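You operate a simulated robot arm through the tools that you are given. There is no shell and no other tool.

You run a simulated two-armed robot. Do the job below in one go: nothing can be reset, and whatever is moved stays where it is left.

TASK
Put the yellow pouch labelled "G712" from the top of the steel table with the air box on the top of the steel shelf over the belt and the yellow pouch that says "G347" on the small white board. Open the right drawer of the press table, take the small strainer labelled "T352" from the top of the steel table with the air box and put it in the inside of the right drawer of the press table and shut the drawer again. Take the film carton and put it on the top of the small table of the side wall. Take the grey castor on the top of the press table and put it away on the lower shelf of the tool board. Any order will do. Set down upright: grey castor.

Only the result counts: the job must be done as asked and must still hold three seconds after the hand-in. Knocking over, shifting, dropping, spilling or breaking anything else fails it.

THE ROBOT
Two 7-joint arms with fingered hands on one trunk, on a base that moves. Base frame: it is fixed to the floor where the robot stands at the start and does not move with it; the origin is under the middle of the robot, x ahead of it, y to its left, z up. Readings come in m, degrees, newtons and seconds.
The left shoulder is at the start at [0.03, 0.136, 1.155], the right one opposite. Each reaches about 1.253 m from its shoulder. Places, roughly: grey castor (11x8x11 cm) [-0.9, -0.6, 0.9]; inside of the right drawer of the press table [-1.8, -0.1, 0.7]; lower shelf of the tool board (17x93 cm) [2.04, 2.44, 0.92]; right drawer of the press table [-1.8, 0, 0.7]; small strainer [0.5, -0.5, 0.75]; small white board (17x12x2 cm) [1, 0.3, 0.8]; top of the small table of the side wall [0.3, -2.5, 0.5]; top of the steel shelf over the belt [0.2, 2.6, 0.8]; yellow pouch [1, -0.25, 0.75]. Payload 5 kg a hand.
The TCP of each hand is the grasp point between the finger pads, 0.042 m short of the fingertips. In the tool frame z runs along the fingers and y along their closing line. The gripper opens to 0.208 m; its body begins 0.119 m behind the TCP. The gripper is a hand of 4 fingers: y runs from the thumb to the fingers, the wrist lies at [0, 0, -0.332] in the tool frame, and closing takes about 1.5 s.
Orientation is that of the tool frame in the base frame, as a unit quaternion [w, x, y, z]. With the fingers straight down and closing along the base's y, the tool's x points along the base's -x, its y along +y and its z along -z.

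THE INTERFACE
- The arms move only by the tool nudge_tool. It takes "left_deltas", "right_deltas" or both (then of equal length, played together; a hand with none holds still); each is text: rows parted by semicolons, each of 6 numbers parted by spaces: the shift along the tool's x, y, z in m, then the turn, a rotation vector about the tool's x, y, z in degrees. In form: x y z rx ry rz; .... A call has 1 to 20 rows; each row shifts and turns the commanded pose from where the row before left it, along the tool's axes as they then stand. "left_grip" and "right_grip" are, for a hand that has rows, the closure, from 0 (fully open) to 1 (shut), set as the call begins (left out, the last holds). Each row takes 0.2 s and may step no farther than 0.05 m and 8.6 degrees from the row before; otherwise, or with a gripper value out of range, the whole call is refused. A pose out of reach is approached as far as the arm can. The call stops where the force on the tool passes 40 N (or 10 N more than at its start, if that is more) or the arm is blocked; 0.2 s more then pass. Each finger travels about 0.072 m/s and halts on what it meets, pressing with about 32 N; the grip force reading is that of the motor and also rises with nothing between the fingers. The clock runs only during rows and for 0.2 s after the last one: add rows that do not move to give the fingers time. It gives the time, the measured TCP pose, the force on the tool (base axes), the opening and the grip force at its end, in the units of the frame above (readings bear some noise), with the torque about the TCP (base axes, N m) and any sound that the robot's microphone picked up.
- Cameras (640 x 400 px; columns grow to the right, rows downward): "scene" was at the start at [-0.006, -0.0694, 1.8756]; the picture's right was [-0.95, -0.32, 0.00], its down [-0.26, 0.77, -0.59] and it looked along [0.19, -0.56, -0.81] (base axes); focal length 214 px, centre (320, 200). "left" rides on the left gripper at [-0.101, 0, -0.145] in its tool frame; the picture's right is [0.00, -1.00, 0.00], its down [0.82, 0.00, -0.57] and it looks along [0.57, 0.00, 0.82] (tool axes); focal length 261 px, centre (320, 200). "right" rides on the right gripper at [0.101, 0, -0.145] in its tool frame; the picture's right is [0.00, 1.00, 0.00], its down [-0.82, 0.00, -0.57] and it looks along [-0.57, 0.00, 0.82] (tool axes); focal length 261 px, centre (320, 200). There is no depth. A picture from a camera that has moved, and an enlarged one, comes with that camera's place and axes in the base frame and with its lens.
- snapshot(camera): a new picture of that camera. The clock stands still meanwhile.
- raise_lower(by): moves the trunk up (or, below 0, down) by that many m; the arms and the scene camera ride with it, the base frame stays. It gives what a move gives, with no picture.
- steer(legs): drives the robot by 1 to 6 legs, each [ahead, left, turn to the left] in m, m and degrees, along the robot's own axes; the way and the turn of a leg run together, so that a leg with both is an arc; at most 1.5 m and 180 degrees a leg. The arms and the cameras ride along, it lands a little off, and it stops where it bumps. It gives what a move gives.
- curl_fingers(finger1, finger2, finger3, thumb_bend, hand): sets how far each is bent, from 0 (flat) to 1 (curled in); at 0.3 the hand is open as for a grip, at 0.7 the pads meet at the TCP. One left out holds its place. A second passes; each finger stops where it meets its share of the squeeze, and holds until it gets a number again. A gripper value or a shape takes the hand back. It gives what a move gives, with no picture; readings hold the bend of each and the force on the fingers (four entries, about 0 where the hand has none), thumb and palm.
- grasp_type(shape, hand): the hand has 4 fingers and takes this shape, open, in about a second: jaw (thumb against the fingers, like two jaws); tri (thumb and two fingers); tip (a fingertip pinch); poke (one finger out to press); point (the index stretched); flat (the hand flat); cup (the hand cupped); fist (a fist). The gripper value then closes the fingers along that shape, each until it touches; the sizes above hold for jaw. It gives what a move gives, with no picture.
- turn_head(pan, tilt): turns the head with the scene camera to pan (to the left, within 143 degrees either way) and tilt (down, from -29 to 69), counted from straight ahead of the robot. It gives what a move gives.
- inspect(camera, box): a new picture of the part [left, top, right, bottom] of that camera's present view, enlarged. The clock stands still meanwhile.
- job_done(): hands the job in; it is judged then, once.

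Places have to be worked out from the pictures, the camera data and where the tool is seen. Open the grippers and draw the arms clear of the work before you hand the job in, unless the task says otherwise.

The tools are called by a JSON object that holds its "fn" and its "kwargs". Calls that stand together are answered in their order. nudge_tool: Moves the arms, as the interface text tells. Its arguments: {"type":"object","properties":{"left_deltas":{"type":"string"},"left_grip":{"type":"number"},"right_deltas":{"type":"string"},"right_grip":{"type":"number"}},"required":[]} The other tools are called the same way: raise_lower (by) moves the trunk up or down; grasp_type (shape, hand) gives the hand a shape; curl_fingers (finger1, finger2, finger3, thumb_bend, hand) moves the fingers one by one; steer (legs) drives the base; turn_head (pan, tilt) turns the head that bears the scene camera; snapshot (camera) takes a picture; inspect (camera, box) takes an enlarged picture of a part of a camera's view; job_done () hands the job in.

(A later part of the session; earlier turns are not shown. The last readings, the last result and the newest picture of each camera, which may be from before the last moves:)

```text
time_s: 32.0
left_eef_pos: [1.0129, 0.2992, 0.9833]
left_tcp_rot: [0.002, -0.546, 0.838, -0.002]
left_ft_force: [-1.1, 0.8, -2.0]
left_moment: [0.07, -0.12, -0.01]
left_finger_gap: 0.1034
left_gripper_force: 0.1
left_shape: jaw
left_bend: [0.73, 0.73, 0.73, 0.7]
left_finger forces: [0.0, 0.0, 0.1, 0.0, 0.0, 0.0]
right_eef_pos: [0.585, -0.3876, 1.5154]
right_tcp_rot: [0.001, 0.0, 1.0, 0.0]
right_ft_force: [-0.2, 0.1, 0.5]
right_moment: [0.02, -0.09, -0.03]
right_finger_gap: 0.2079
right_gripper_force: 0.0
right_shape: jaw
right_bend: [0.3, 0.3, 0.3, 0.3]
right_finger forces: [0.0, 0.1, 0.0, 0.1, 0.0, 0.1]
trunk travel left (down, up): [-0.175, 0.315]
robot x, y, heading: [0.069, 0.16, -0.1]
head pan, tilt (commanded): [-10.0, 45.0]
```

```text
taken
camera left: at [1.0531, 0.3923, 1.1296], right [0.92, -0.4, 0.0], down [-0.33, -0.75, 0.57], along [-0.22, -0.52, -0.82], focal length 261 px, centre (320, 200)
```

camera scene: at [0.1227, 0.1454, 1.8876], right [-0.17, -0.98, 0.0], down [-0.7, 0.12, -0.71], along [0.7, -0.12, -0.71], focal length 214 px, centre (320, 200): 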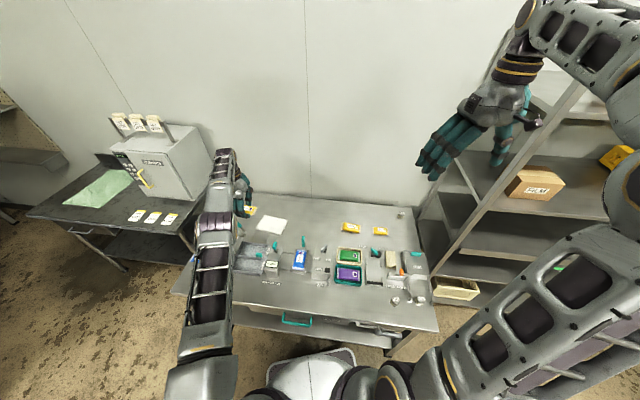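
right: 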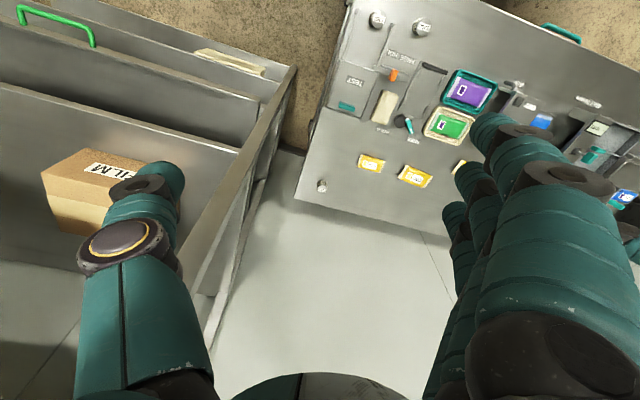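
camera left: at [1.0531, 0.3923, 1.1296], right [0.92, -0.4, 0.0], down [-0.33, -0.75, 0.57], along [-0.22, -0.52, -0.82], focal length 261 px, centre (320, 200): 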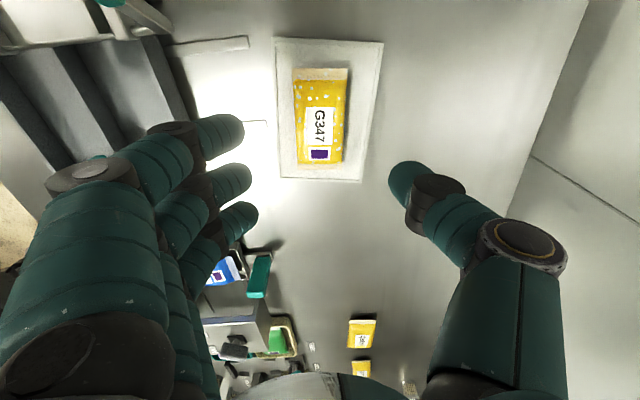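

G347 lies well on the board. I draw the left hand up and back, and turn the right hand by -77.5° ready for G712.

{"fn": "nudge_tool", "kwargs": {"left_deltas": "0.015 0.035 -0.03 0 0 0; 0.015 0.035 -0.03 0 0 0; 0.015 0.035 -0.03 0 0 0; 0.015 0.035 -0.03 0 0 0; 0.015 0.035 -0.03 0 0 0; 0.015 0.035 -0.03 0 0 0; 0.015 0.035 -0.03 0 0 0; 0.015 0.035 -0.03 0 0 0; 0 0 0 0 0 0; 0 0 0 0 0 0; 0 0 0 0 0 0; 0 0 0 0 0 0; 0 0 0 0 0 0; 0 0 0 0 0 0", "right_deltas": "0 0 0 0 0 -7.75; 0 0 0 0 0 -7.75; 0 0 0 0 0 -7.75; 0 0 0 0 0 -7.75; 0 0 0 0 0 -7.75; 0 0 0 0 0 -7.75; 0 0 0 0 0 -7.75; 0 0 0 0 0 -7.75; 0 0 0 0 0 -7.75; 0 0 0 0 0 -7.75; -0.03 -0.019 0.03 0 0 0; -0.03 -0.019 0.03 0 0 0; -0.03 -0.019 0.03 0 0 0; -0.03 -0.019 0.03 0 0 0"}}

{"fn": "steer", "kwargs": {"legs": [[-0.04, -0.24, 0]]}}

{"fn": "snapshot", "kwargs": {"camera": "right"}}

{"fn": "snapshot", "kwargs": {"camera": "scene"}}

```text
time_s: 35.0
left_eef_pos: [0.7081, 0.3028, 1.2228]
left_tcp_rot: [0.001, -0.546, 0.838, -0.002]
left_ft_force: [2.0, 0.0, -1.2]
left_moment: [0.06, 0.19, 0.0]
left_finger_gap: 0.1036
left_gripper_force: 0.0
left_shape: jaw
left_bend: [0.73, 0.73, 0.73, 0.7]
left_finger forces: [0.0, 0.0, 0.1, 0.1, 0.0, 0.1]
right_eef_pos: [0.7058, -0.2854, 1.3711]
right_tcp_rot: [-0.013, -0.596, 0.803, 0.009]
right_ft_force: [1.4, -0.8, -0.4]
right_moment: [0.12, 0.17, 0.02]
right_finger_gap: 0.2079
right_gripper_force: 0.0
right_shape: jaw
right_bend: [0.3, 0.3, 0.3, 0.3]
right_finger forces: [0.1, 0.1, 0.1, 0.1, 0.0, 0.1]
right hand out of reach, approached as far as the arm can: row 9, 10
trunk travel left (down, up): [-0.175, 0.315]
robot x, y, heading: [0.0731, 0.1597, -0.0]
head pan, tilt (commanded): [-10.0, 45.0]
```

```text
time_s: 36.8
left_eef_pos: [0.6517, 0.06, 1.2237]
left_tcp_rot: [0.002, -0.545, 0.839, -0.002]
left_ft_force: [-0.5, -0.7, -1.0]
left_moment: [0.26, 0.05, -0.03]
left_finger_gap: 0.1036
left_gripper_force: 0.0
left_shape: jaw
left_bend: [0.73, 0.73, 0.73, 0.7]
left_finger forces: [0.0, 0.1, 0.0, 0.0, 0.0, 0.0]
right_eef_pos: [0.6491, -0.5277, 1.3723]
right_tcp_rot: [-0.013, -0.596, 0.803, 0.008]
right_ft_force: [0.4, -2.1, -0.6]
right_moment: [0.21, 0.08, -0.02]
right_finger_gap: 0.2077
right_gripper_force: 0.1
right_shape: jaw
right_bend: [0.3, 0.3, 0.3, 0.3]
right_finger forces: [0.0, 0.0, 0.0, 0.0, 0.0, 0.1]
trunk travel left (down, up): [-0.175, 0.315]
robot x, y, heading: [0.017, -0.083, -0.3]
head pan, tilt (commanded): [-10.0, 45.0]
```

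```text
taken
camera right: at [0.6251, -0.6239, 1.5164], right [-0.96, 0.29, 0.03], down [0.26, 0.79, 0.56], along [0.14, 0.54, -0.83], focal length 261 px, centre (320, 200)
```

right: 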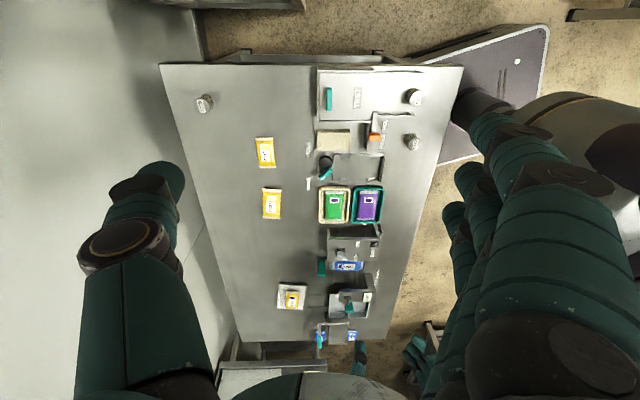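

```text
taken
camera scene: at [0.0683, -0.0993, 1.8876], right [-0.18, -0.98, 0.0], down [-0.7, 0.12, -0.71], along [0.7, -0.12, -0.71], focal length 214 px, centre (320, 200)
```

scene: 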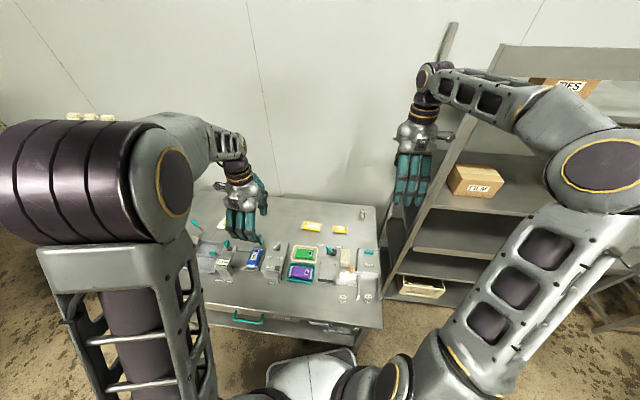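

The right hand reached about -73° with a slight tilt, good enough. G712 is seen clear of others; I move the right hand over it (≈[0.855, -0.362]) down to z ≈ 1.01, pre-closing to 0.45.

{"fn": "nudge_tool", "kwargs": {"right_deltas": "-0.0223 -0.0159 0.0353 0 0 0; -0.0223 -0.0159 0.0353 0 0 0; -0.0223 -0.0159 0.0353 0 0 0; -0.0223 -0.0159 0.0353 0 0 0; -0.0223 -0.0159 0.0353 0 0 0; -0.0223 -0.0159 0.0353 0 0 0; -0.0223 -0.0159 0.0353 0 0 0; -0.0223 -0.0159 0.0353 0 0 0; -0.0223 -0.0159 0.0353 0 0 0; -0.0223 -0.0159 0.0353 0 0 0; 0 0 0 0 0 0", "right_grip": 0.45}}

{"fn": "snapshot", "kwargs": {"camera": "right"}}

```text
time_s: 39.2
left_eef_pos: [0.65, 0.0606, 1.226]
left_tcp_rot: [0.003, -0.545, 0.838, -0.002]
left_ft_force: [0.1, -0.7, 0.5]
left_moment: [0.05, -0.14, 0.0]
left_finger_gap: 0.1037
left_gripper_force: 0.1
left_shape: jaw
left_bend: [0.73, 0.73, 0.73, 0.7]
left_finger forces: [0.0, 0.0, 0.0, 0.0, 0.1, 0.1]
right_eef_pos: [0.8531, -0.3598, 1.0138]
right_tcp_rot: [-0.013, -0.596, 0.803, 0.008]
right_ft_force: [-0.9, -0.1, 1.0]
right_moment: [0.0, -0.09, 0.0]
right_finger_gap: 0.1148
right_gripper_force: 0.1
right_shape: jaw
right_bend: [0.72, 0.72, 0.72, 0.7]
right_finger forces: [0.0, 0.0, 0.0, 0.1, 0.1, 0.0]
trunk travel left (down, up): [-0.175, 0.315]
robot x, y, heading: [0.0145, -0.0866, -0.0]
head pan, tilt (commanded): [-10.0, 45.0]
```

```text
taken
camera right: at [0.8275, -0.4559, 1.1586], right [-0.96, 0.29, 0.03], down [0.26, 0.79, 0.56], along [0.14, 0.54, -0.83], focal length 261 px, centre (320, 200)
```

right: 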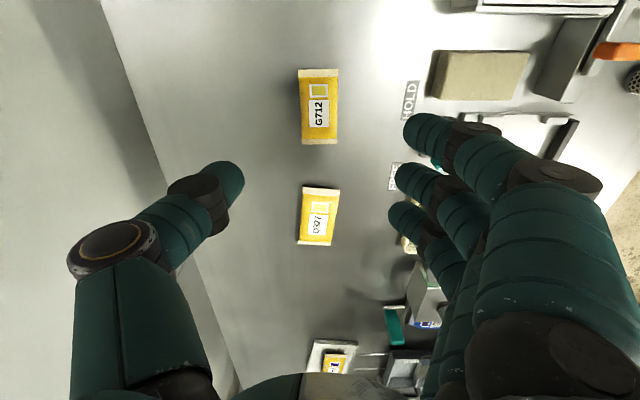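

G712 is at about [0.845, -0.370]. I correct the tilt, shift over it, and go down to z ≈ 0.86.

{"fn": "nudge_tool", "kwargs": {"right_deltas": "0.015 0.005 0.02 1.66 -0.64 0; 0 0 0.034 0 0 0; 0 0 0.034 0 0 0; 0 0 0.034 0 0 0; 0 0 0.03 0 0 0; 0 0 0 0 0 0"}}

{"fn": "snapshot", "kwargs": {"camera": "right"}}

```text
time_s: 40.6
left_eef_pos: [0.6499, 0.0617, 1.2251]
left_tcp_rot: [0.002, -0.545, 0.838, -0.002]
left_ft_force: [-0.1, -0.1, 0.8]
left_moment: [-0.05, -0.05, -0.03]
left_finger_gap: 0.1037
left_gripper_force: 0.2
left_shape: jaw
left_bend: [0.73, 0.73, 0.73, 0.7]
left_finger forces: [0.1, 0.0, 0.0, 0.1, 0.0, 0.0]
right_eef_pos: [0.8442, -0.3715, 0.8619]
right_tcp_rot: [0.001, -0.597, 0.802, -0.001]
right_ft_force: [0.3, 0.0, 0.6]
right_moment: [-0.02, -0.06, 0.03]
right_finger_gap: 0.1153
right_gripper_force: 0.0
right_shape: jaw
right_bend: [0.72, 0.72, 0.72, 0.7]
right_finger forces: [0.0, 0.1, 0.0, 0.1, 0.1, 0.0]
trunk travel left (down, up): [-0.175, 0.315]
robot x, y, heading: [0.0151, -0.0835, -0.2]
head pan, tilt (commanded): [-10.0, 45.0]
```

```text
taken
camera right: at [0.8138, -0.4686, 1.0038], right [-0.96, 0.29, 0.0], down [0.24, 0.78, 0.57], along [0.17, 0.55, -0.82], focal length 261 px, centre (320, 200)
```

right: 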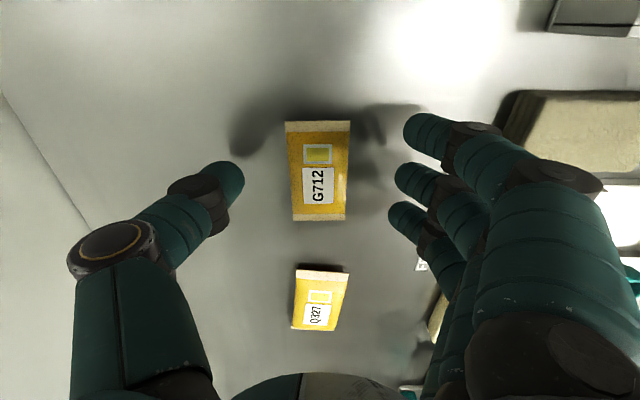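

Aligned with G712. I lower to z ≈ 0.848 and close.

{"fn": "nudge_tool", "kwargs": {"right_deltas": "0 0 0.008 0 0 0; 0 0 0.005 0 0 0; 0 0 0 0 0 0"}}

{"fn": "nudge_tool", "kwargs": {"right_deltas": "0 0 0 0 0 0; 0 0 0 0 0 0; 0 0 0 0 0 0; 0 0 0 0 0 0; 0 0 0 0 0 0; 0 0 0 0 0 0; 0 0 0 0 0 0; 0 0 0 0 0 0", "right_grip": 0.95}}

{"fn": "snapshot", "kwargs": {"camera": "right"}}

```text
time_s: 41.4
left_eef_pos: [0.652, 0.0627, 1.2249]
left_tcp_rot: [0.002, -0.546, 0.838, -0.003]
left_ft_force: [-1.0, 0.0, 0.2]
left_moment: [0.0, -0.02, 0.0]
left_finger_gap: 0.1037
left_gripper_force: 0.1
left_shape: jaw
left_bend: [0.73, 0.73, 0.73, 0.7]
left_finger forces: [0.0, 0.1, 0.0, 0.0, 0.0, 0.1]
right_eef_pos: [0.8439, -0.3718, 0.8478]
right_tcp_rot: [0.0, -0.597, 0.802, 0.0]
right_ft_force: [-0.1, 0.4, -0.1]
right_moment: [0.0, -0.04, -0.01]
right_finger_gap: 0.1155
right_gripper_force: 0.1
right_shape: jaw
right_bend: [0.72, 0.72, 0.72, 0.7]
right_finger forces: [0.0, 0.0, 0.0, 0.1, 0.0, 0.0]
trunk travel left (down, up): [-0.175, 0.315]
robot x, y, heading: [0.0143, -0.0846, -0.1]
head pan, tilt (commanded): [-10.0, 45.0]
```

```text
time_s: 43.2
left_eef_pos: [0.6511, 0.0613, 1.2233]
left_tcp_rot: [0.002, -0.545, 0.838, -0.003]
left_ft_force: [-0.4, -0.1, -0.7]
left_moment: [-0.01, 0.01, 0.0]
left_finger_gap: 0.1038
left_gripper_force: 0.1
left_shape: jaw
left_bend: [0.73, 0.73, 0.73, 0.7]
left_finger forces: [0.0, 0.1, 0.0, 0.0, 0.1, 0.1]
right_eef_pos: [0.845, -0.3728, 0.8474]
right_tcp_rot: [0.0, -0.596, 0.803, 0.0]
right_ft_force: [-0.2, -0.4, -0.7]
right_moment: [-0.01, 0.06, -0.02]
right_finger_gap: 0.0443
right_gripper_force: 32.0
right_shape: jaw
right_bend: [0.73, 0.73, 0.73, 0.7]
right_finger forces: [8.0, 9.7, 9.8, 0.0, 28.5, 0.0]
trunk travel left (down, up): [-0.175, 0.315]
robot x, y, heading: [0.0145, -0.0813, -0.3]
head pan, tilt (commanded): [-10.0, 45.0]
```

```text
taken
camera right: at [0.8158, -0.4687, 0.9911], right [-0.96, 0.29, 0.0], down [0.24, 0.78, 0.57], along [0.17, 0.55, -0.82], focal length 261 px, centre (320, 200)
```

right: 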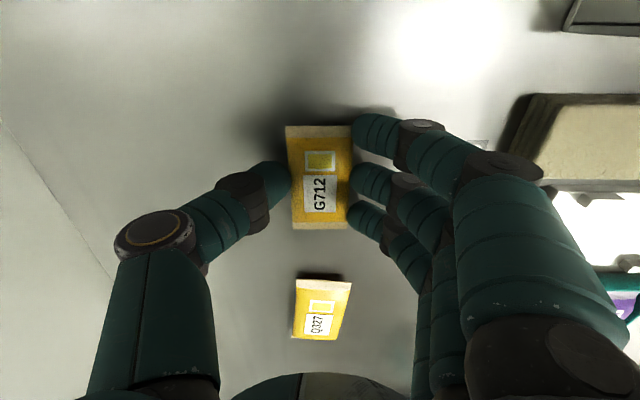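

G712 is gripped (gap 4.4 cm). I lift it and draw the right hand back toward the robot, then look at the castor with the head camera.

{"fn": "nudge_tool", "kwargs": {"right_deltas": "0 0 -0.03 0 0 0; 0 0 -0.04 0 0 0; 0 0 -0.04 0 0 0; 0 0 -0.04 0 0 0; 0.01 0.03 -0.038 0 0 0; 0.01 0.03 -0.038 0 0 0; 0.01 0.03 -0.038 0 0 0; 0.01 0.03 -0.038 0 0 0; 0.01 0.03 -0.038 0 0 0; 0.01 0.04 -0.01 0 0 0; 0.01 0.04 -0.01 0 0 0; 0 0 0 0 0 0"}}

{"fn": "turn_head", "kwargs": {"pan": -130, "tilt": 35}}

{"fn": "snapshot", "kwargs": {"camera": "scene"}}

{"fn": "inspect", "kwargs": {"camera": "scene", "box": [260, 160, 500, 310]}}

{"fn": "snapshot", "kwargs": {"camera": "right"}}

```text
time_s: 45.8
left_eef_pos: [0.6524, 0.0614, 1.223]
left_tcp_rot: [0.002, -0.545, 0.838, -0.002]
left_ft_force: [0.4, -0.4, 0.1]
left_moment: [0.03, 0.11, -0.05]
left_finger_gap: 0.1038
left_gripper_force: 0.0
left_shape: jaw
left_bend: [0.73, 0.73, 0.73, 0.7]
left_finger forces: [0.0, 0.0, 0.0, 0.0, 0.1, 0.1]
right_eef_pos: [0.608, -0.3734, 1.2112]
right_tcp_rot: [0.0, -0.597, 0.802, 0.0]
right_ft_force: [2.3, 0.1, -1.0]
right_moment: [-0.01, 0.14, -0.02]
right_finger_gap: 0.044
right_gripper_force: 32.0
right_shape: jaw
right_bend: [0.73, 0.73, 0.73, 0.7]
right_finger forces: [7.9, 9.9, 9.9, 0.0, 29.0, 0.1]
trunk travel left (down, up): [-0.175, 0.315]
robot x, y, heading: [0.0177, -0.0869, -0.1]
head pan, tilt (commanded): [-10.0, 45.0]
```

```text
time_s: 47.8
left_eef_pos: [0.6511, 0.0616, 1.2248]
left_tcp_rot: [0.003, -0.546, 0.838, -0.001]
left_ft_force: [0.3, -0.7, 0.1]
left_moment: [-0.01, -0.03, 0.05]
left_finger_gap: 0.1037
left_gripper_force: 0.1
left_shape: jaw
left_bend: [0.73, 0.73, 0.73, 0.7]
left_finger forces: [0.0, 0.0, 0.0, 0.1, 0.0, 0.0]
right_eef_pos: [0.607, -0.3714, 1.2131]
right_tcp_rot: [0.0, -0.596, 0.803, 0.0]
right_ft_force: [-1.0, 0.3, -0.5]
right_moment: [-0.01, 0.01, -0.01]
right_finger_gap: 0.0442
right_gripper_force: 32.0
right_shape: jaw
right_bend: [0.73, 0.73, 0.73, 0.7]
right_finger forces: [7.9, 10.0, 9.9, 0.0, 29.0, 0.0]
trunk travel left (down, up): [-0.175, 0.315]
robot x, y, heading: [0.0152, -0.0823, -0.4]
head pan, tilt (commanded): [-130.0, 35.0]
```

```text
taken
camera scene: at [-0.0696, -0.1504, 1.9025], right [-0.77, 0.64, 0.0], down [0.37, 0.44, -0.82], along [-0.53, -0.63, -0.57], focal length 214 px, centre (320, 200)
```

scene: 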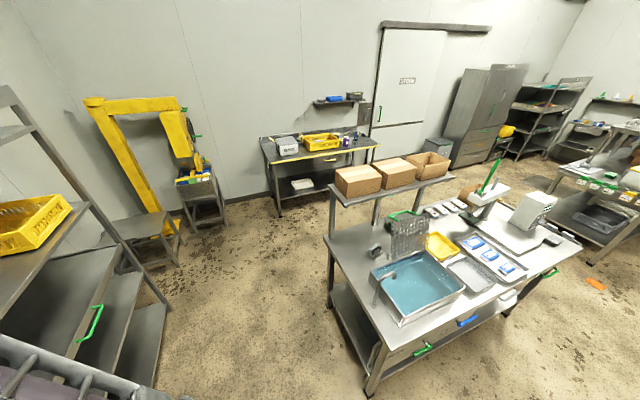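

```text
2.67 times, centred on (380, 235) of scene
camera zoom: at [-0.0696, -0.1504, 1.9025], right [-0.77, 0.64, 0.0], down [0.37, 0.44, -0.82], along [-0.53, -0.63, -0.57], focal length 572 px, centre (160, 107)
```

zoom: 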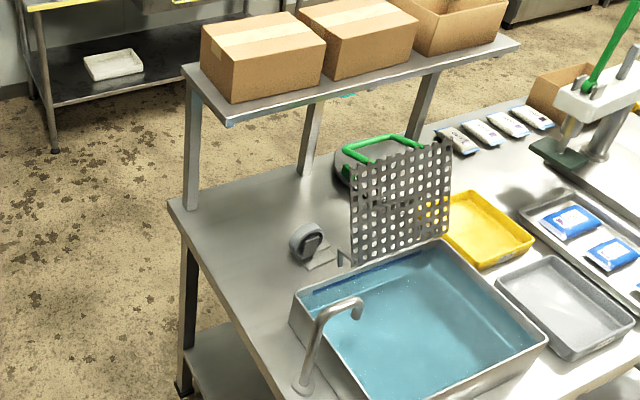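

```text
taken
camera right: at [0.5769, -0.4689, 1.3555], right [-0.96, 0.29, 0.0], down [0.24, 0.78, 0.57], along [0.17, 0.55, -0.82], focal length 261 px, centre (320, 200)
```

right: 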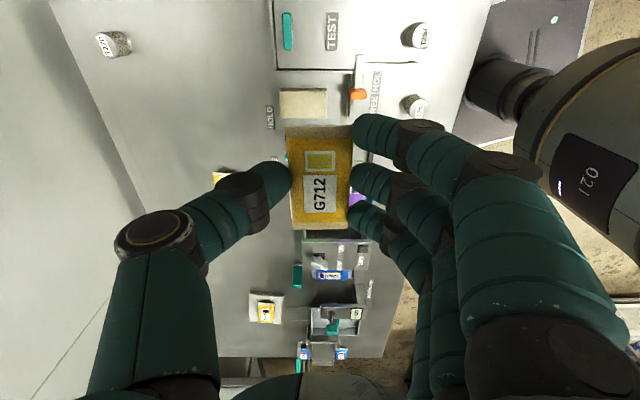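

The castor is visible near the table's left end, in front of the overhead shelf and beside the perforated panel. I zoom in more.

{"fn": "inspect", "kwargs": {"camera": "scene", "box": [340, 220, 420, 270]}}

{"fn": "inspect", "kwargs": {"camera": "scene", "box": [350, 300, 590, 400]}}

```text
8.00 times, centred on (380, 245) of scene
camera zoom: at [-0.0696, -0.1504, 1.9025], right [-0.77, 0.64, 0.0], down [0.37, 0.44, -0.82], along [-0.53, -0.63, -0.57], focal length 1716 px, centre (-160, -160)
```

zoom: 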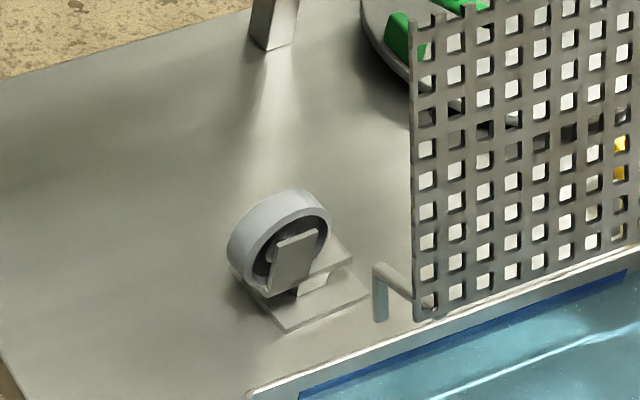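

```text
2.67 times, centred on (470, 350) of scene
camera zoom: at [-0.0696, -0.1504, 1.9025], right [-0.77, 0.64, 0.0], down [0.37, 0.44, -0.82], along [-0.53, -0.63, -0.57], focal length 572 px, centre (-80, -200)
```

zoom: 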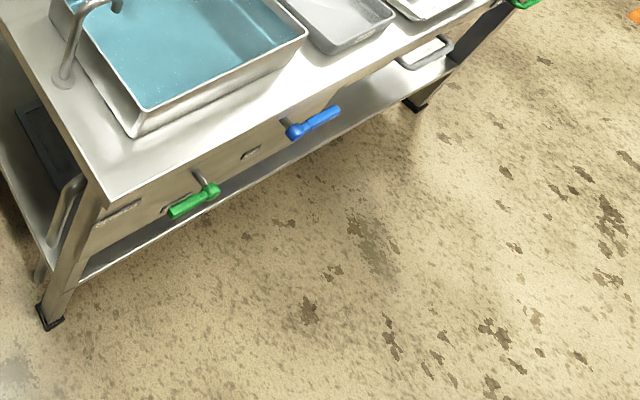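

The castor stands on its plate, wheel on top with its axle along the table's depth direction; the drawer is at the table's other end. I will approach from the table's front: back off, turn right 108°, then slide along the front.

{"fn": "steer", "kwargs": {"legs": [[-0.2, 0.2, 0], [0, 0, -108]]}}

{"fn": "turn_head", "kwargs": {"pan": 0, "tilt": 45}}

{"fn": "snapshot", "kwargs": {"camera": "scene"}}

```text
time_s: 54.3
left_eef_pos: [-0.2277, -0.5268, 1.224]
left_tcp_rot: [-0.001, 0.346, 0.938, -0.004]
left_ft_force: [-0.2, 0.5, -0.1]
left_moment: [-0.01, -0.03, -0.03]
left_finger_gap: 0.1037
left_gripper_force: 0.1
left_shape: jaw
left_bend: [0.73, 0.73, 0.73, 0.7]
left_finger forces: [0.0, 0.1, 0.0, 0.0, 0.0, 0.1]
right_eef_pos: [-0.6305, -0.3604, 1.2131]
right_tcp_rot: [0.0, 0.287, 0.958, 0.0]
right_ft_force: [-0.7, 0.4, -0.3]
right_moment: [-0.01, -0.02, -0.03]
right_finger_gap: 0.0434
right_gripper_force: 32.0
right_shape: jaw
right_bend: [0.73, 0.73, 0.73, 0.7]
right_finger forces: [7.7, 9.5, 9.4, 0.1, 27.9, 0.0]
trunk travel left (down, up): [-0.175, 0.315]
robot x, y, heading: [-0.1862, 0.1265, -106.5]
head pan, tilt (commanded): [-130.0, 35.0]
```

```text
time_s: 56.4
left_eef_pos: [-0.2274, -0.528, 1.2248]
left_tcp_rot: [-0.001, 0.346, 0.938, -0.003]
left_ft_force: [-0.2, 0.4, 0.3]
left_moment: [0.0, -0.02, 0.02]
left_finger_gap: 0.1036
left_gripper_force: 0.0
left_shape: jaw
left_bend: [0.73, 0.73, 0.73, 0.7]
left_finger forces: [0.0, 0.1, 0.1, 0.0, 0.1, 0.0]
right_eef_pos: [-0.6304, -0.3599, 1.2117]
right_tcp_rot: [0.0, 0.288, 0.958, 0.001]
right_ft_force: [-0.6, 0.3, -0.7]
right_moment: [-0.01, -0.01, -0.01]
right_finger_gap: 0.0437
right_gripper_force: 32.1
right_shape: jaw
right_bend: [0.73, 0.73, 0.73, 0.7]
right_finger forces: [7.7, 9.5, 9.5, 0.0, 27.9, 0.1]
trunk travel left (down, up): [-0.175, 0.315]
robot x, y, heading: [-0.1884, 0.1217, -106.8]
head pan, tilt (commanded): [0.0, 45.0]
```

```text
taken
camera scene: at [-0.1998, 0.0738, 1.8876], right [-0.96, 0.29, 0.0], down [0.2, 0.68, -0.71], along [-0.2, -0.68, -0.71], focal length 214 px, centre (320, 200)
```

scene: 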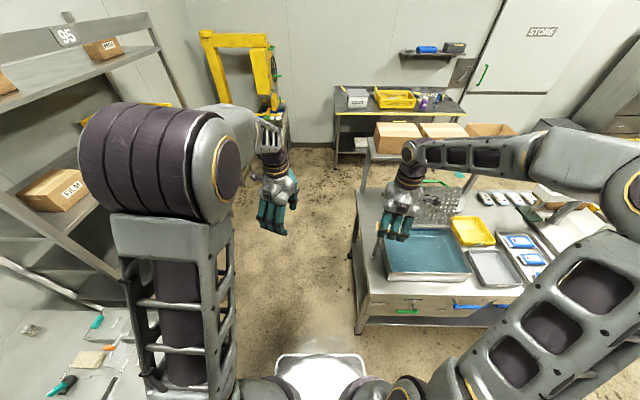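

Turned fine. I zoom in on the press table front to get the edge position before sliding along it.

{"fn": "inspect", "kwargs": {"camera": "scene", "box": [320, 150, 560, 350]}}

{"fn": "inspect", "kwargs": {"camera": "scene", "box": [0, 20, 200, 220]}}

```text
2.00 times, centred on (440, 250) of scene
camera zoom: at [-0.1998, 0.0738, 1.8876], right [-0.96, 0.29, 0.0], down [0.2, 0.68, -0.71], along [-0.2, -0.68, -0.71], focal length 429 px, centre (80, 100)
```

zoom: 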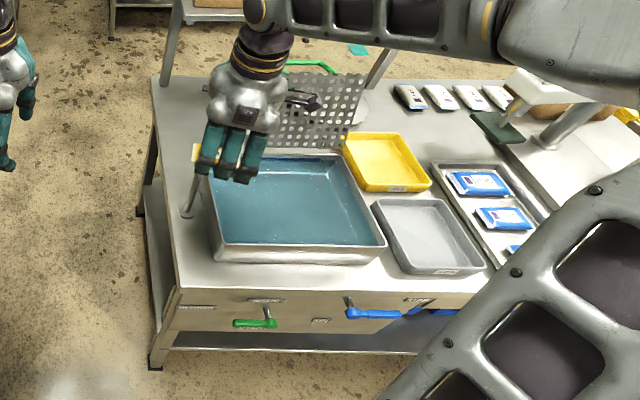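

```text
2.00 times, centred on (100, 120) of scene
camera zoom: at [-0.1998, 0.0738, 1.8876], right [-0.96, 0.29, 0.0], down [0.2, 0.68, -0.71], along [-0.2, -0.68, -0.71], focal length 429 px, centre (760, 360)
```

zoom: 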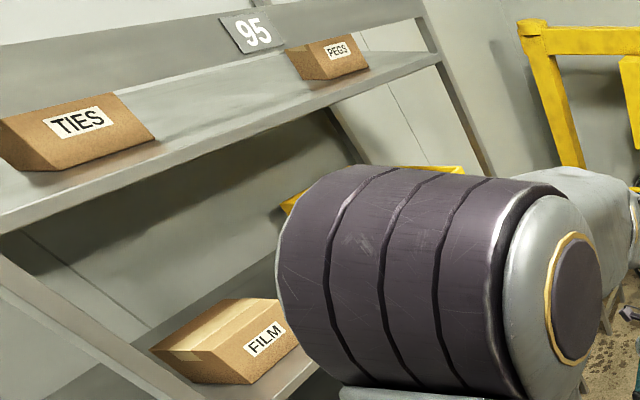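

Edge and castor positions agree between views (castor ≈ 0.45 m behind the front edge). I slide right 0.64 m along the table.

{"fn": "steer", "kwargs": {"legs": [[0.055, -0.64, 0]]}}

{"fn": "turn_head", "kwargs": {"pan": 10, "tilt": 50}}

{"fn": "snapshot", "kwargs": {"camera": "scene"}}

{"fn": "snapshot", "kwargs": {"camera": "left"}}

```text
time_s: 59.9
left_eef_pos: [-0.8505, -0.3981, 1.2247]
left_tcp_rot: [0.0, 0.344, 0.939, -0.003]
left_ft_force: [-0.4, 0.2, -0.5]
left_moment: [0.0, -0.06, -0.03]
left_finger_gap: 0.1036
left_gripper_force: 0.1
left_shape: jaw
left_bend: [0.73, 0.73, 0.73, 0.7]
left_finger forces: [0.0, 0.0, 0.0, 0.0, 0.0, 0.1]
right_eef_pos: [-1.2539, -0.2312, 1.2119]
right_tcp_rot: [0.0, 0.285, 0.958, 0.0]
right_ft_force: [-0.6, -0.1, -0.7]
right_moment: [-0.02, -0.06, -0.01]
right_finger_gap: 0.0436
right_gripper_force: 32.1
right_shape: jaw
right_bend: [0.73, 0.73, 0.73, 0.7]
right_finger forces: [7.7, 9.6, 9.4, 0.1, 27.9, 0.0]
trunk travel left (down, up): [-0.175, 0.315]
robot x, y, heading: [-0.8066, 0.2536, -106.5]
head pan, tilt (commanded): [0.0, 45.0]
```

```text
time_s: 60.7
left_eef_pos: [-0.8501, -0.3984, 1.2247]
left_tcp_rot: [0.0, 0.344, 0.939, -0.004]
left_ft_force: [0.4, 0.6, 0.3]
left_moment: [0.02, 0.0, -0.02]
left_finger_gap: 0.1037
left_gripper_force: 0.0
left_shape: jaw
left_bend: [0.73, 0.73, 0.73, 0.7]
left_finger forces: [0.1, 0.1, 0.0, 0.1, 0.1, 0.0]
right_eef_pos: [-1.2533, -0.2312, 1.2115]
right_tcp_rot: [0.0, 0.286, 0.958, 0.0]
right_ft_force: [-0.1, 0.1, -0.5]
right_moment: [0.01, -0.04, -0.01]
right_finger_gap: 0.0435
right_gripper_force: 32.2
right_shape: jaw
right_bend: [0.73, 0.73, 0.73, 0.7]
right_finger forces: [7.7, 9.6, 9.6, 0.1, 28.1, 0.0]
trunk travel left (down, up): [-0.175, 0.315]
robot x, y, heading: [-0.8066, 0.2516, -106.5]
head pan, tilt (commanded): [10.0, 50.0]
```

```text
taken
camera scene: at [-0.8093, 0.2043, 1.8807], right [-0.99, 0.11, 0.0], down [0.09, 0.76, -0.64], along [-0.07, -0.64, -0.77], focal length 214 px, centre (320, 200)
```

scene: 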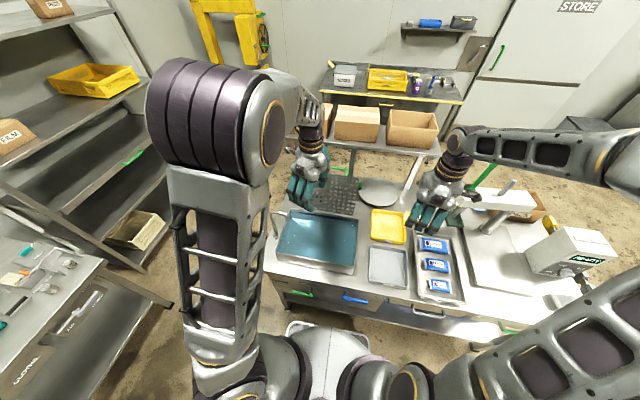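

```text
taken
camera left: at [-0.7721, -0.4621, 1.3695], right [-0.64, -0.77, 0.01], down [-0.63, 0.53, 0.57], along [-0.44, 0.36, -0.82], focal length 261 px, centre (320, 200)
```

left: 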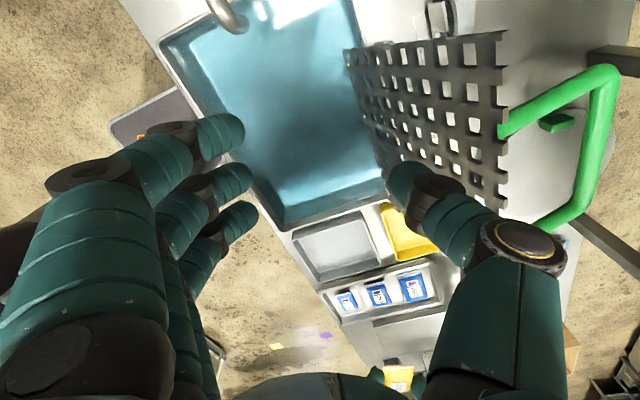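

The left camera sees only the edge of the castor. From the measurements the wheel centre is near [-0.902, -0.612, 0.92] with the axle across the table; I turn the left hand to close along the axle and move above it, staying high.

{"fn": "nudge_tool", "kwargs": {"left_deltas": "0 0 0 0 0 -6.2; 0 0 0 0 0 -6.2; 0 0 0 0 0 -6.2; 0 0 0 0 0 -6.2; -0.0037 -0.044 0 0 0 0; -0.0037 -0.044 0 0 0 0; -0.0037 -0.044 0 0 0 0; -0.0037 -0.044 0 0 0 0; -0.0037 -0.044 0 0 0 0; 0 0 0 0 0 0", "left_grip": 0.45}}

{"fn": "snapshot", "kwargs": {"camera": "left"}}

{"fn": "snapshot", "kwargs": {"camera": "scene"}}

```text
time_s: 61.9
left_eef_pos: [-0.8591, -0.434, 1.2273]
left_tcp_rot: [-0.002, 0.135, 0.991, 0.001]
left_ft_force: [4.7, 25.4, 10.8]
left_moment: [-0.8, 0.25, -0.19]
left_finger_gap: 0.0963
left_gripper_force: 0.0
left_shape: jaw
left_bend: [0.72, 0.72, 0.72, 0.7]
left_finger forces: [0.0, 0.0, 0.0, 0.0, 26.5, 0.0]
right_eef_pos: [-1.253, -0.2291, 1.2135]
right_tcp_rot: [-0.001, 0.286, 0.958, -0.001]
right_ft_force: [0.5, 0.6, 0.2]
right_moment: [-0.08, 0.08, -0.02]
right_finger_gap: 0.0437
right_gripper_force: 32.0
right_shape: jaw
right_bend: [0.73, 0.73, 0.73, 0.7]
right_finger forces: [7.7, 9.6, 9.6, 0.0, 28.1, 0.1]
trunk travel left (down, up): [-0.175, 0.315]
robot x, y, heading: [-0.8101, 0.2516, -106.6]
head pan, tilt (commanded): [10.0, 50.0]
stopped in row 6 (left hand): the force on the tool passed its limit at 50 N (the readings are from after the stop); the commanded pose is now the measured one
```

```text
taken
camera left: at [-0.7612, -0.4613, 1.3715], right [-0.26, -0.96, 0.0], down [-0.79, 0.21, 0.57], along [-0.55, 0.15, -0.82], focal length 261 px, centre (320, 200)
```

left: 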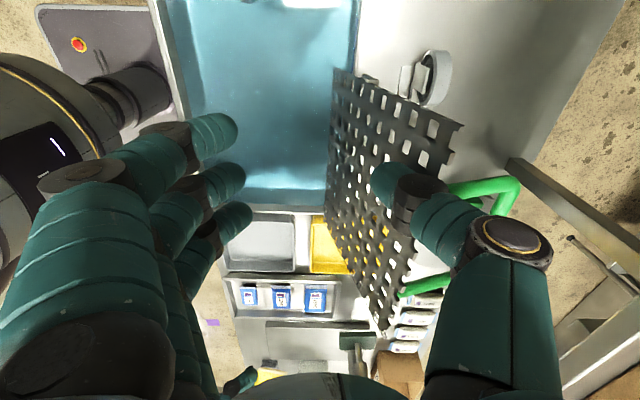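

```text
taken
camera scene: at [-0.8077, 0.2102, 1.881], right [-0.99, 0.11, 0.0], down [0.09, 0.76, -0.65], along [-0.07, -0.64, -0.76], focal length 214 px, centre (320, 200)
```

scene: 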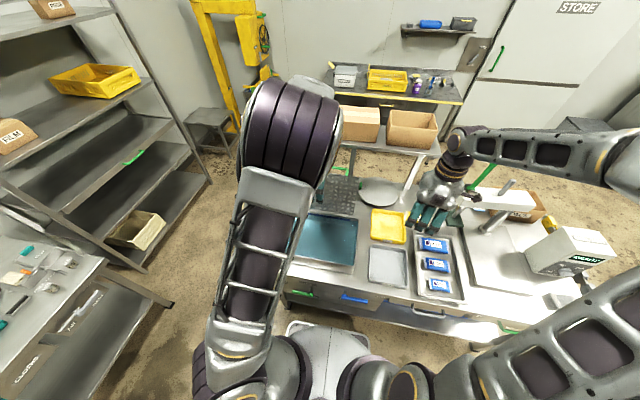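

The thumb pressed against the perforated panel, which is taller (top z ≈ 1.23) and nearer than I judged. I back the left hand away at once and check the panel.

{"fn": "nudge_tool", "kwargs": {"left_deltas": "0 0.04 0 0 0 0; 0 0.04 -0.02 0 0 0; 0 0.04 -0.04 0 0 0; 0 0.03 -0.04 0 0 0; 0 0 0 0 0 0"}}

{"fn": "snapshot", "kwargs": {"camera": "left"}}

{"fn": "snapshot", "kwargs": {"camera": "scene"}}

```text
refused: row 3 steps farther than a row can; nothing moved
```

```text
taken
camera left: at [-0.7612, -0.4613, 1.3715], right [-0.26, -0.96, 0.0], down [-0.79, 0.21, 0.57], along [-0.55, 0.15, -0.82], focal length 261 px, centre (320, 200)
```

left: 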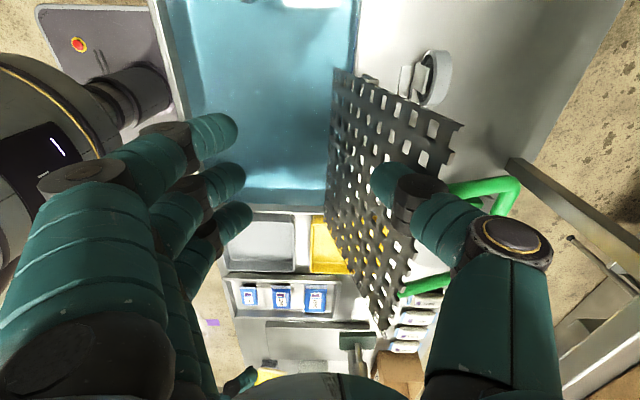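

```text
taken
camera scene: at [-0.8077, 0.2102, 1.881], right [-0.99, 0.11, 0.0], down [0.09, 0.76, -0.65], along [-0.07, -0.64, -0.76], focal length 214 px, centre (320, 200)
```

scene: 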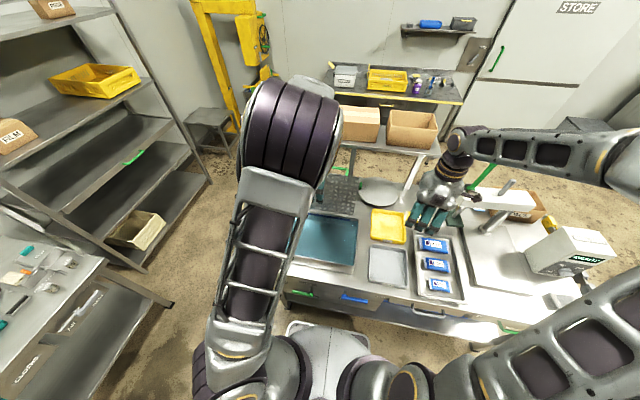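

That call was refused for too long a step; I repeat it with shorter steps.

{"fn": "nudge_tool", "kwargs": {"left_deltas": "0 0.04 0 0 0 0; 0 0.04 -0.02 0 0 0; 0 0.03 -0.035 0 0 0; 0 0.03 -0.035 0 0 0; 0 0 0 0 0 0"}}

{"fn": "snapshot", "kwargs": {"camera": "left"}}

{"fn": "snapshot", "kwargs": {"camera": "scene"}}

```text
time_s: 63.1
left_eef_pos: [-0.8198, -0.3069, 1.3169]
left_tcp_rot: [-0.001, 0.134, 0.991, 0.001]
left_ft_force: [0.7, -0.7, -0.7]
left_moment: [0.14, -0.02, 0.01]
left_finger_gap: 0.1138
left_gripper_force: 0.0
left_shape: jaw
left_bend: [0.72, 0.72, 0.72, 0.7]
left_finger forces: [0.1, 0.1, 0.0, 0.0, 0.1, 0.0]
right_eef_pos: [-1.2547, -0.2341, 1.2112]
right_tcp_rot: [-0.001, 0.285, 0.958, 0.002]
right_ft_force: [0.0, -1.9, -0.6]
right_moment: [0.17, -0.03, 0.01]
right_finger_gap: 0.0438
right_gripper_force: 31.8
right_shape: jaw
right_bend: [0.73, 0.73, 0.73, 0.7]
right_finger forces: [7.6, 9.6, 9.6, 0.0, 28.3, 0.1]
trunk travel left (down, up): [-0.175, 0.315]
robot x, y, heading: [-0.8073, 0.2535, -106.4]
head pan, tilt (commanded): [10.0, 50.0]
```

```text
taken
camera left: at [-0.7227, -0.3334, 1.4621], right [-0.26, -0.97, 0.0], down [-0.79, 0.21, 0.57], along [-0.55, 0.15, -0.82], focal length 261 px, centre (320, 200)
```

left: 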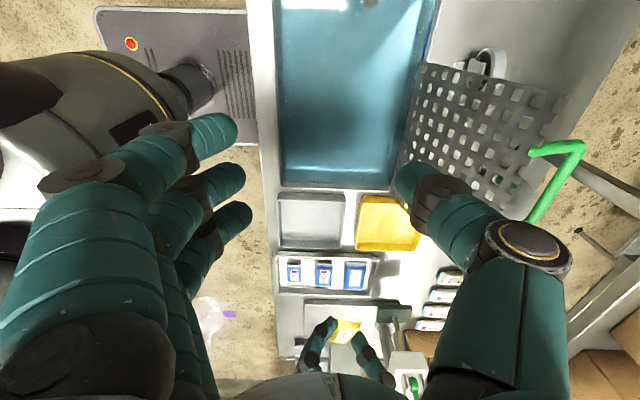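

```text
taken
camera scene: at [-0.8102, 0.2016, 1.8805], right [-0.99, 0.11, 0.0], down [0.09, 0.76, -0.64], along [-0.07, -0.64, -0.77], focal length 214 px, centre (320, 200)
```

scene: 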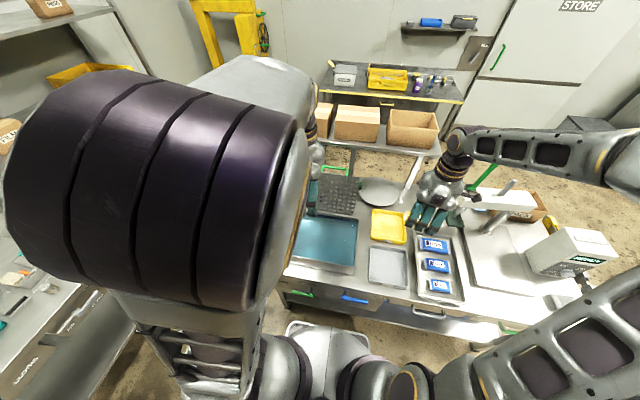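

The panel's corner triangulates to the same place as before the touch, so it has not moved. The castor is better reached from the table's left end: I turn the left hand back to its starting yaw, raise the trunk so the hands clear everything, and drive round the corner.

{"fn": "nudge_tool", "kwargs": {"left_deltas": "0 0 0 0 0 8.2; 0 0 0 0 0 8.2; 0 0 0 0 0 8.2; 0 0 0 0 0 8.2; 0 0 0 0 0 8.2; 0 0 0 0 0 8.2; 0 0 0 0 0 8.2; 0 0 0 0 0 8.2; 0 0 0 0 0 8.2; 0 0 0 0 0 8.2; 0 0 0 0 0 8"}}

{"fn": "raise_lower", "kwargs": {"by": 0.3}}

{"fn": "steer", "kwargs": {"legs": [[0, 0.87, 0]]}}

{"fn": "turn_head", "kwargs": {"pan": 0, "tilt": 50}}

{"fn": "snapshot", "kwargs": {"camera": "scene"}}

```text
time_s: 65.5
left_eef_pos: [-0.8207, -0.3059, 1.3136]
left_tcp_rot: [-0.001, 0.796, 0.605, 0.0]
left_ft_force: [-0.2, 0.2, -0.5]
left_moment: [0.02, 0.06, -0.03]
left_finger_gap: 0.1139
left_gripper_force: 0.0
left_shape: jaw
left_bend: [0.72, 0.72, 0.72, 0.7]
left_finger forces: [0.1, 0.0, 0.0, 0.1, 0.0, 0.0]
right_eef_pos: [-1.2537, -0.2316, 1.2117]
right_tcp_rot: [0.0, 0.285, 0.958, 0.001]
right_ft_force: [0.6, 0.2, 0.2]
right_moment: [0.0, 0.0, -0.03]
right_finger_gap: 0.0437
right_gripper_force: 32.3
right_shape: jaw
right_bend: [0.73, 0.73, 0.73, 0.7]
right_finger forces: [7.6, 9.6, 9.6, 0.0, 28.1, 0.1]
trunk travel left (down, up): [-0.175, 0.315]
robot x, y, heading: [-0.8107, 0.2517, -106.5]
head pan, tilt (commanded): [10.0, 50.0]
```

```text
time_s: 68.5
left_eef_pos: [-0.8218, -0.3055, 1.614]
left_tcp_rot: [-0.001, 0.796, 0.605, -0.001]
left_ft_force: [-0.6, -0.4, -0.1]
left_moment: [0.03, 0.03, -0.01]
left_finger_gap: 0.1137
left_gripper_force: 0.1
left_shape: jaw
left_bend: [0.72, 0.72, 0.72, 0.7]
left_finger forces: [0.0, 0.1, 0.0, 0.0, 0.1, 0.0]
right_eef_pos: [-1.2532, -0.2316, 1.512]
right_tcp_rot: [0.0, 0.285, 0.958, 0.0]
right_ft_force: [0.4, 0.1, -1.0]
right_moment: [0.01, 0.0, 0.02]
right_finger_gap: 0.0434
right_gripper_force: 31.5
right_shape: jaw
right_bend: [0.73, 0.73, 0.73, 0.7]
right_finger forces: [7.7, 9.7, 9.6, 0.0, 28.1, 0.0]
trunk travel left (down, up): [-0.475, 0.015]
robot x, y, heading: [-0.8145, 0.2527, -106.6]
head pan, tilt (commanded): [10.0, 50.0]
```

```text
time_s: 73.1
left_eef_pos: [0.0082, -0.5489, 1.6144]
left_tcp_rot: [-0.001, 0.795, 0.607, -0.001]
left_ft_force: [-0.4, 0.2, 0.1]
left_moment: [-0.01, -0.06, 0.01]
left_finger_gap: 0.1137
left_gripper_force: 0.2
left_shape: jaw
left_bend: [0.72, 0.72, 0.72, 0.7]
left_finger forces: [0.0, 0.0, 0.1, 0.1, 0.1, 0.0]
right_eef_pos: [-0.4256, -0.4779, 1.5117]
right_tcp_rot: [0.001, 0.284, 0.959, 0.0]
right_ft_force: [0.7, 0.1, -0.9]
right_moment: [-0.02, -0.02, 0.03]
right_finger_gap: 0.0436
right_gripper_force: 31.6
right_shape: jaw
right_bend: [0.73, 0.73, 0.73, 0.7]
right_finger forces: [7.8, 9.7, 9.7, 0.0, 28.1, 0.1]
trunk travel left (down, up): [-0.475, 0.015]
robot x, y, heading: [0.0236, 0.0094, -106.3]
head pan, tilt (commanded): [10.0, 50.0]
```

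```text
time_s: 73.8
left_eef_pos: [0.0074, -0.5502, 1.6155]
left_tcp_rot: [-0.001, 0.795, 0.607, -0.001]
left_ft_force: [1.0, -0.4, -0.4]
left_moment: [0.0, 0.07, -0.01]
left_finger_gap: 0.1135
left_gripper_force: 0.0
left_shape: jaw
left_bend: [0.72, 0.72, 0.72, 0.7]
left_finger forces: [0.0, 0.1, 0.1, 0.0, 0.1, 0.1]
right_eef_pos: [-0.4234, -0.4776, 1.512]
right_tcp_rot: [-0.001, 0.285, 0.959, 0.0]
right_ft_force: [-0.1, -0.4, -0.8]
right_moment: [0.04, 0.05, -0.01]
right_finger_gap: 0.0436
right_gripper_force: 32.2
right_shape: jaw
right_bend: [0.73, 0.73, 0.73, 0.7]
right_finger forces: [7.6, 9.7, 9.6, 0.0, 28.0, 0.0]
trunk travel left (down, up): [-0.475, 0.015]
robot x, y, heading: [0.0204, 0.008, -106.2]
head pan, tilt (commanded): [0.0, 50.0]
```

```text
taken
camera scene: at [0.0069, -0.0374, 2.1807], right [-0.96, 0.28, 0.0], down [0.22, 0.74, -0.64], along [-0.18, -0.62, -0.77], focal length 214 px, centre (320, 200)
```

scene: 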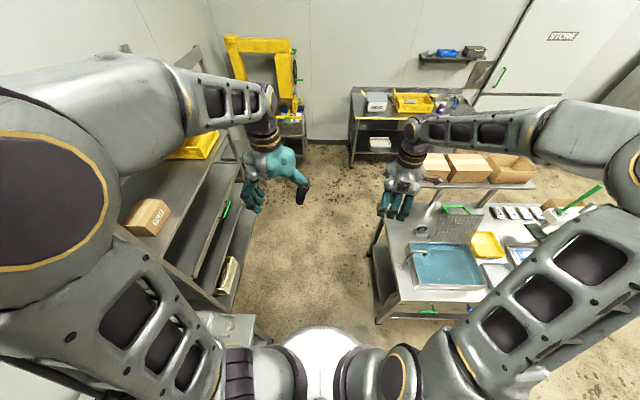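

The base is in the gap between the two tables. Before going ahead I look left toward the shelf to check clearance for the left arm.

{"fn": "turn_head", "kwargs": {"pan": 50, "tilt": 45}}

{"fn": "snapshot", "kwargs": {"camera": "scene"}}

{"fn": "snapshot", "kwargs": {"camera": "left"}}

```text
time_s: 75.0
left_eef_pos: [0.0081, -0.5494, 1.6151]
left_tcp_rot: [0.0, 0.795, 0.607, -0.001]
left_ft_force: [0.6, 0.2, -0.3]
left_moment: [0.01, 0.01, 0.02]
left_finger_gap: 0.1135
left_gripper_force: 0.1
left_shape: jaw
left_bend: [0.72, 0.72, 0.72, 0.7]
left_finger forces: [0.0, 0.0, 0.0, 0.0, 0.0, 0.1]
right_eef_pos: [-0.4244, -0.4768, 1.5118]
right_tcp_rot: [0.0, 0.285, 0.959, 0.0]
right_ft_force: [0.2, 0.3, -0.4]
right_moment: [0.02, -0.02, -0.01]
right_finger_gap: 0.0435
right_gripper_force: 31.9
right_shape: jaw
right_bend: [0.73, 0.73, 0.73, 0.7]
right_finger forces: [7.8, 9.6, 9.6, 0.0, 28.1, 0.1]
trunk travel left (down, up): [-0.475, 0.015]
robot x, y, heading: [0.0211, 0.0079, -106.3]
head pan, tilt (commanded): [50.0, 45.0]
```

```text
taken
camera scene: at [0.073, -0.0312, 2.1876], right [-0.83, -0.55, 0.0], down [-0.39, 0.59, -0.71], along [0.39, -0.59, -0.71], focal length 214 px, centre (320, 200)
```

scene: 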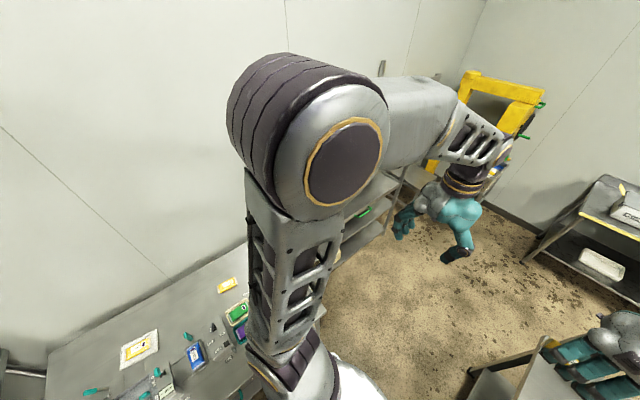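

```text
taken
camera left: at [-0.0185, -0.6472, 1.7597], right [-0.97, 0.26, 0.0], down [0.22, 0.79, 0.57], along [0.15, 0.55, -0.82], focal length 261 px, centre (320, 200)
```

left: 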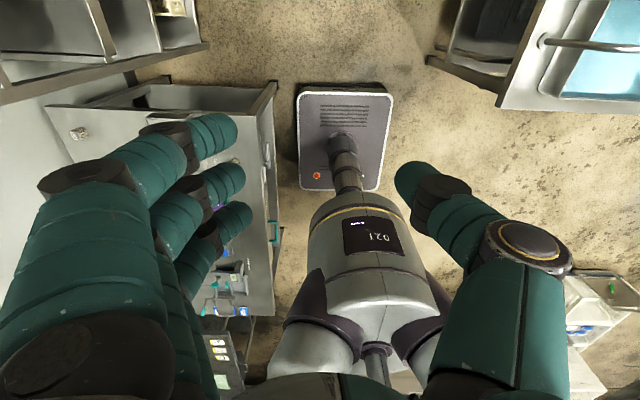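

Clearances look fine (base front ≈ 0.32 m ahead of centre, shelf front well to the side). I drive ahead 0.72 m and turn right 89° to face along the press table from its end.

{"fn": "steer", "kwargs": {"legs": [[0.72, 0, 0]]}}

{"fn": "steer", "kwargs": {"legs": [[0, 0, -89]]}}

{"fn": "turn_head", "kwargs": {"pan": 0, "tilt": 55}}

{"fn": "snapshot", "kwargs": {"camera": "scene"}}

{"fn": "snapshot", "kwargs": {"camera": "left"}}

```text
time_s: 79.0
left_eef_pos: [-0.1674, -1.2529, 1.6156]
left_tcp_rot: [-0.001, 0.785, 0.619, -0.001]
left_ft_force: [-0.3, 0.4, -0.3]
left_moment: [-0.03, 0.01, 0.02]
left_finger_gap: 0.1135
left_gripper_force: 0.0
left_shape: jaw
left_bend: [0.72, 0.72, 0.72, 0.7]
left_finger forces: [0.0, 0.1, 0.0, 0.0, 0.0, 0.1]
right_eef_pos: [-0.6007, -1.1945, 1.5126]
right_tcp_rot: [0.001, 0.269, 0.963, 0.0]
right_ft_force: [-1.4, 0.4, -0.2]
right_moment: [-0.01, 0.0, 0.0]
right_finger_gap: 0.0439
right_gripper_force: 32.1
right_shape: jaw
right_bend: [0.73, 0.73, 0.73, 0.7]
right_finger forces: [7.8, 9.7, 9.6, 0.1, 28.1, 0.0]
trunk travel left (down, up): [-0.475, 0.015]
robot x, y, heading: [-0.1776, -0.6947, -104.4]
head pan, tilt (commanded): [50.0, 45.0]
```

```text
time_s: 83.1
left_eef_pos: [-0.7329, -0.7179, 1.6146]
left_tcp_rot: [-0.001, 0.995, -0.104, 0.001]
left_ft_force: [0.2, -0.6, -1.0]
left_moment: [-0.03, -0.02, 0.0]
left_finger_gap: 0.1138
left_gripper_force: 0.1
left_shape: jaw
left_bend: [0.72, 0.72, 0.72, 0.7]
left_finger forces: [0.1, 0.0, 0.0, 0.1, 0.0, 0.1]
right_eef_pos: [-0.6856, -0.2835, 1.5111]
right_tcp_rot: [0.0, 0.865, 0.502, -0.001]
right_ft_force: [0.5, -0.2, -0.1]
right_moment: [0.03, -0.03, 0.02]
right_finger_gap: 0.0434
right_gripper_force: 31.5
right_shape: jaw
right_bend: [0.73, 0.73, 0.73, 0.7]
right_finger forces: [7.7, 9.6, 9.4, 0.1, 27.7, 0.0]
trunk travel left (down, up): [-0.475, 0.015]
robot x, y, heading: [-0.174, -0.6927, 167.1]
head pan, tilt (commanded): [50.0, 45.0]
```

```text
time_s: 84.3
left_eef_pos: [-0.7323, -0.7172, 1.6149]
left_tcp_rot: [0.0, 0.995, -0.103, 0.0]
left_ft_force: [-0.6, 0.8, -0.7]
left_moment: [0.01, -0.01, 0.0]
left_finger_gap: 0.1138
left_gripper_force: 0.1
left_shape: jaw
left_bend: [0.72, 0.72, 0.72, 0.7]
left_finger forces: [0.0, 0.0, 0.0, 0.0, 0.0, 0.0]
right_eef_pos: [-0.686, -0.2824, 1.5118]
right_tcp_rot: [-0.001, 0.865, 0.502, 0.0]
right_ft_force: [0.4, 0.2, -0.3]
right_moment: [0.0, -0.06, 0.0]
right_finger_gap: 0.0435
right_gripper_force: 32.0
right_shape: jaw
right_bend: [0.73, 0.73, 0.73, 0.7]
right_finger forces: [7.6, 9.4, 9.3, 0.1, 27.6, 0.1]
trunk travel left (down, up): [-0.475, 0.015]
robot x, y, heading: [-0.1759, -0.6963, 167.1]
head pan, tilt (commanded): [0.0, 55.0]
```

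```text
taken
camera scene: at [-0.216, -0.6855, 2.1742], right [0.22, 0.97, 0.0], down [0.8, -0.18, -0.57], along [-0.56, 0.13, -0.82], focal length 214 px, centre (320, 200)
```

scene: 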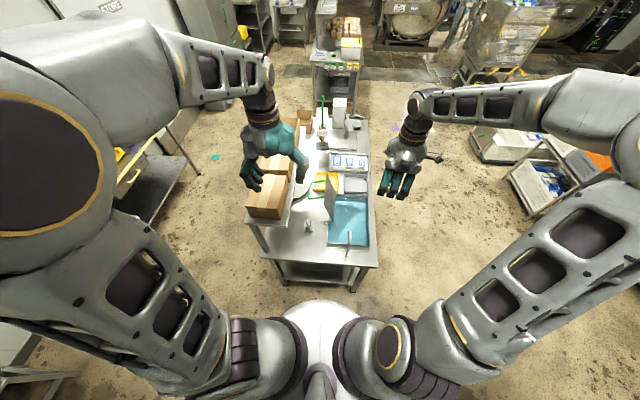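

```text
taken
camera left: at [-0.8312, -0.6971, 1.7597], right [0.2, 0.98, 0.0], down [0.8, -0.17, 0.57], along [0.56, -0.11, -0.82], focal length 261 px, centre (320, 200)
```

left: 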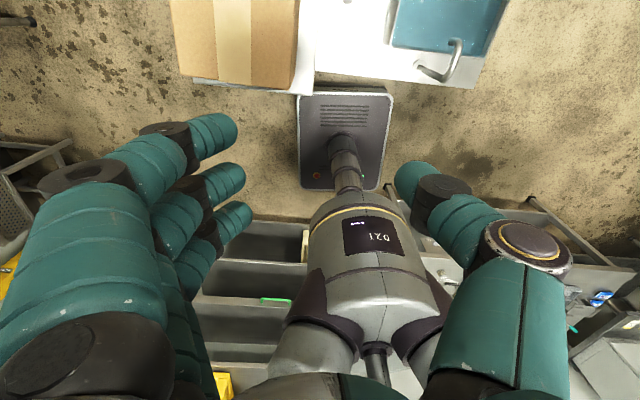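

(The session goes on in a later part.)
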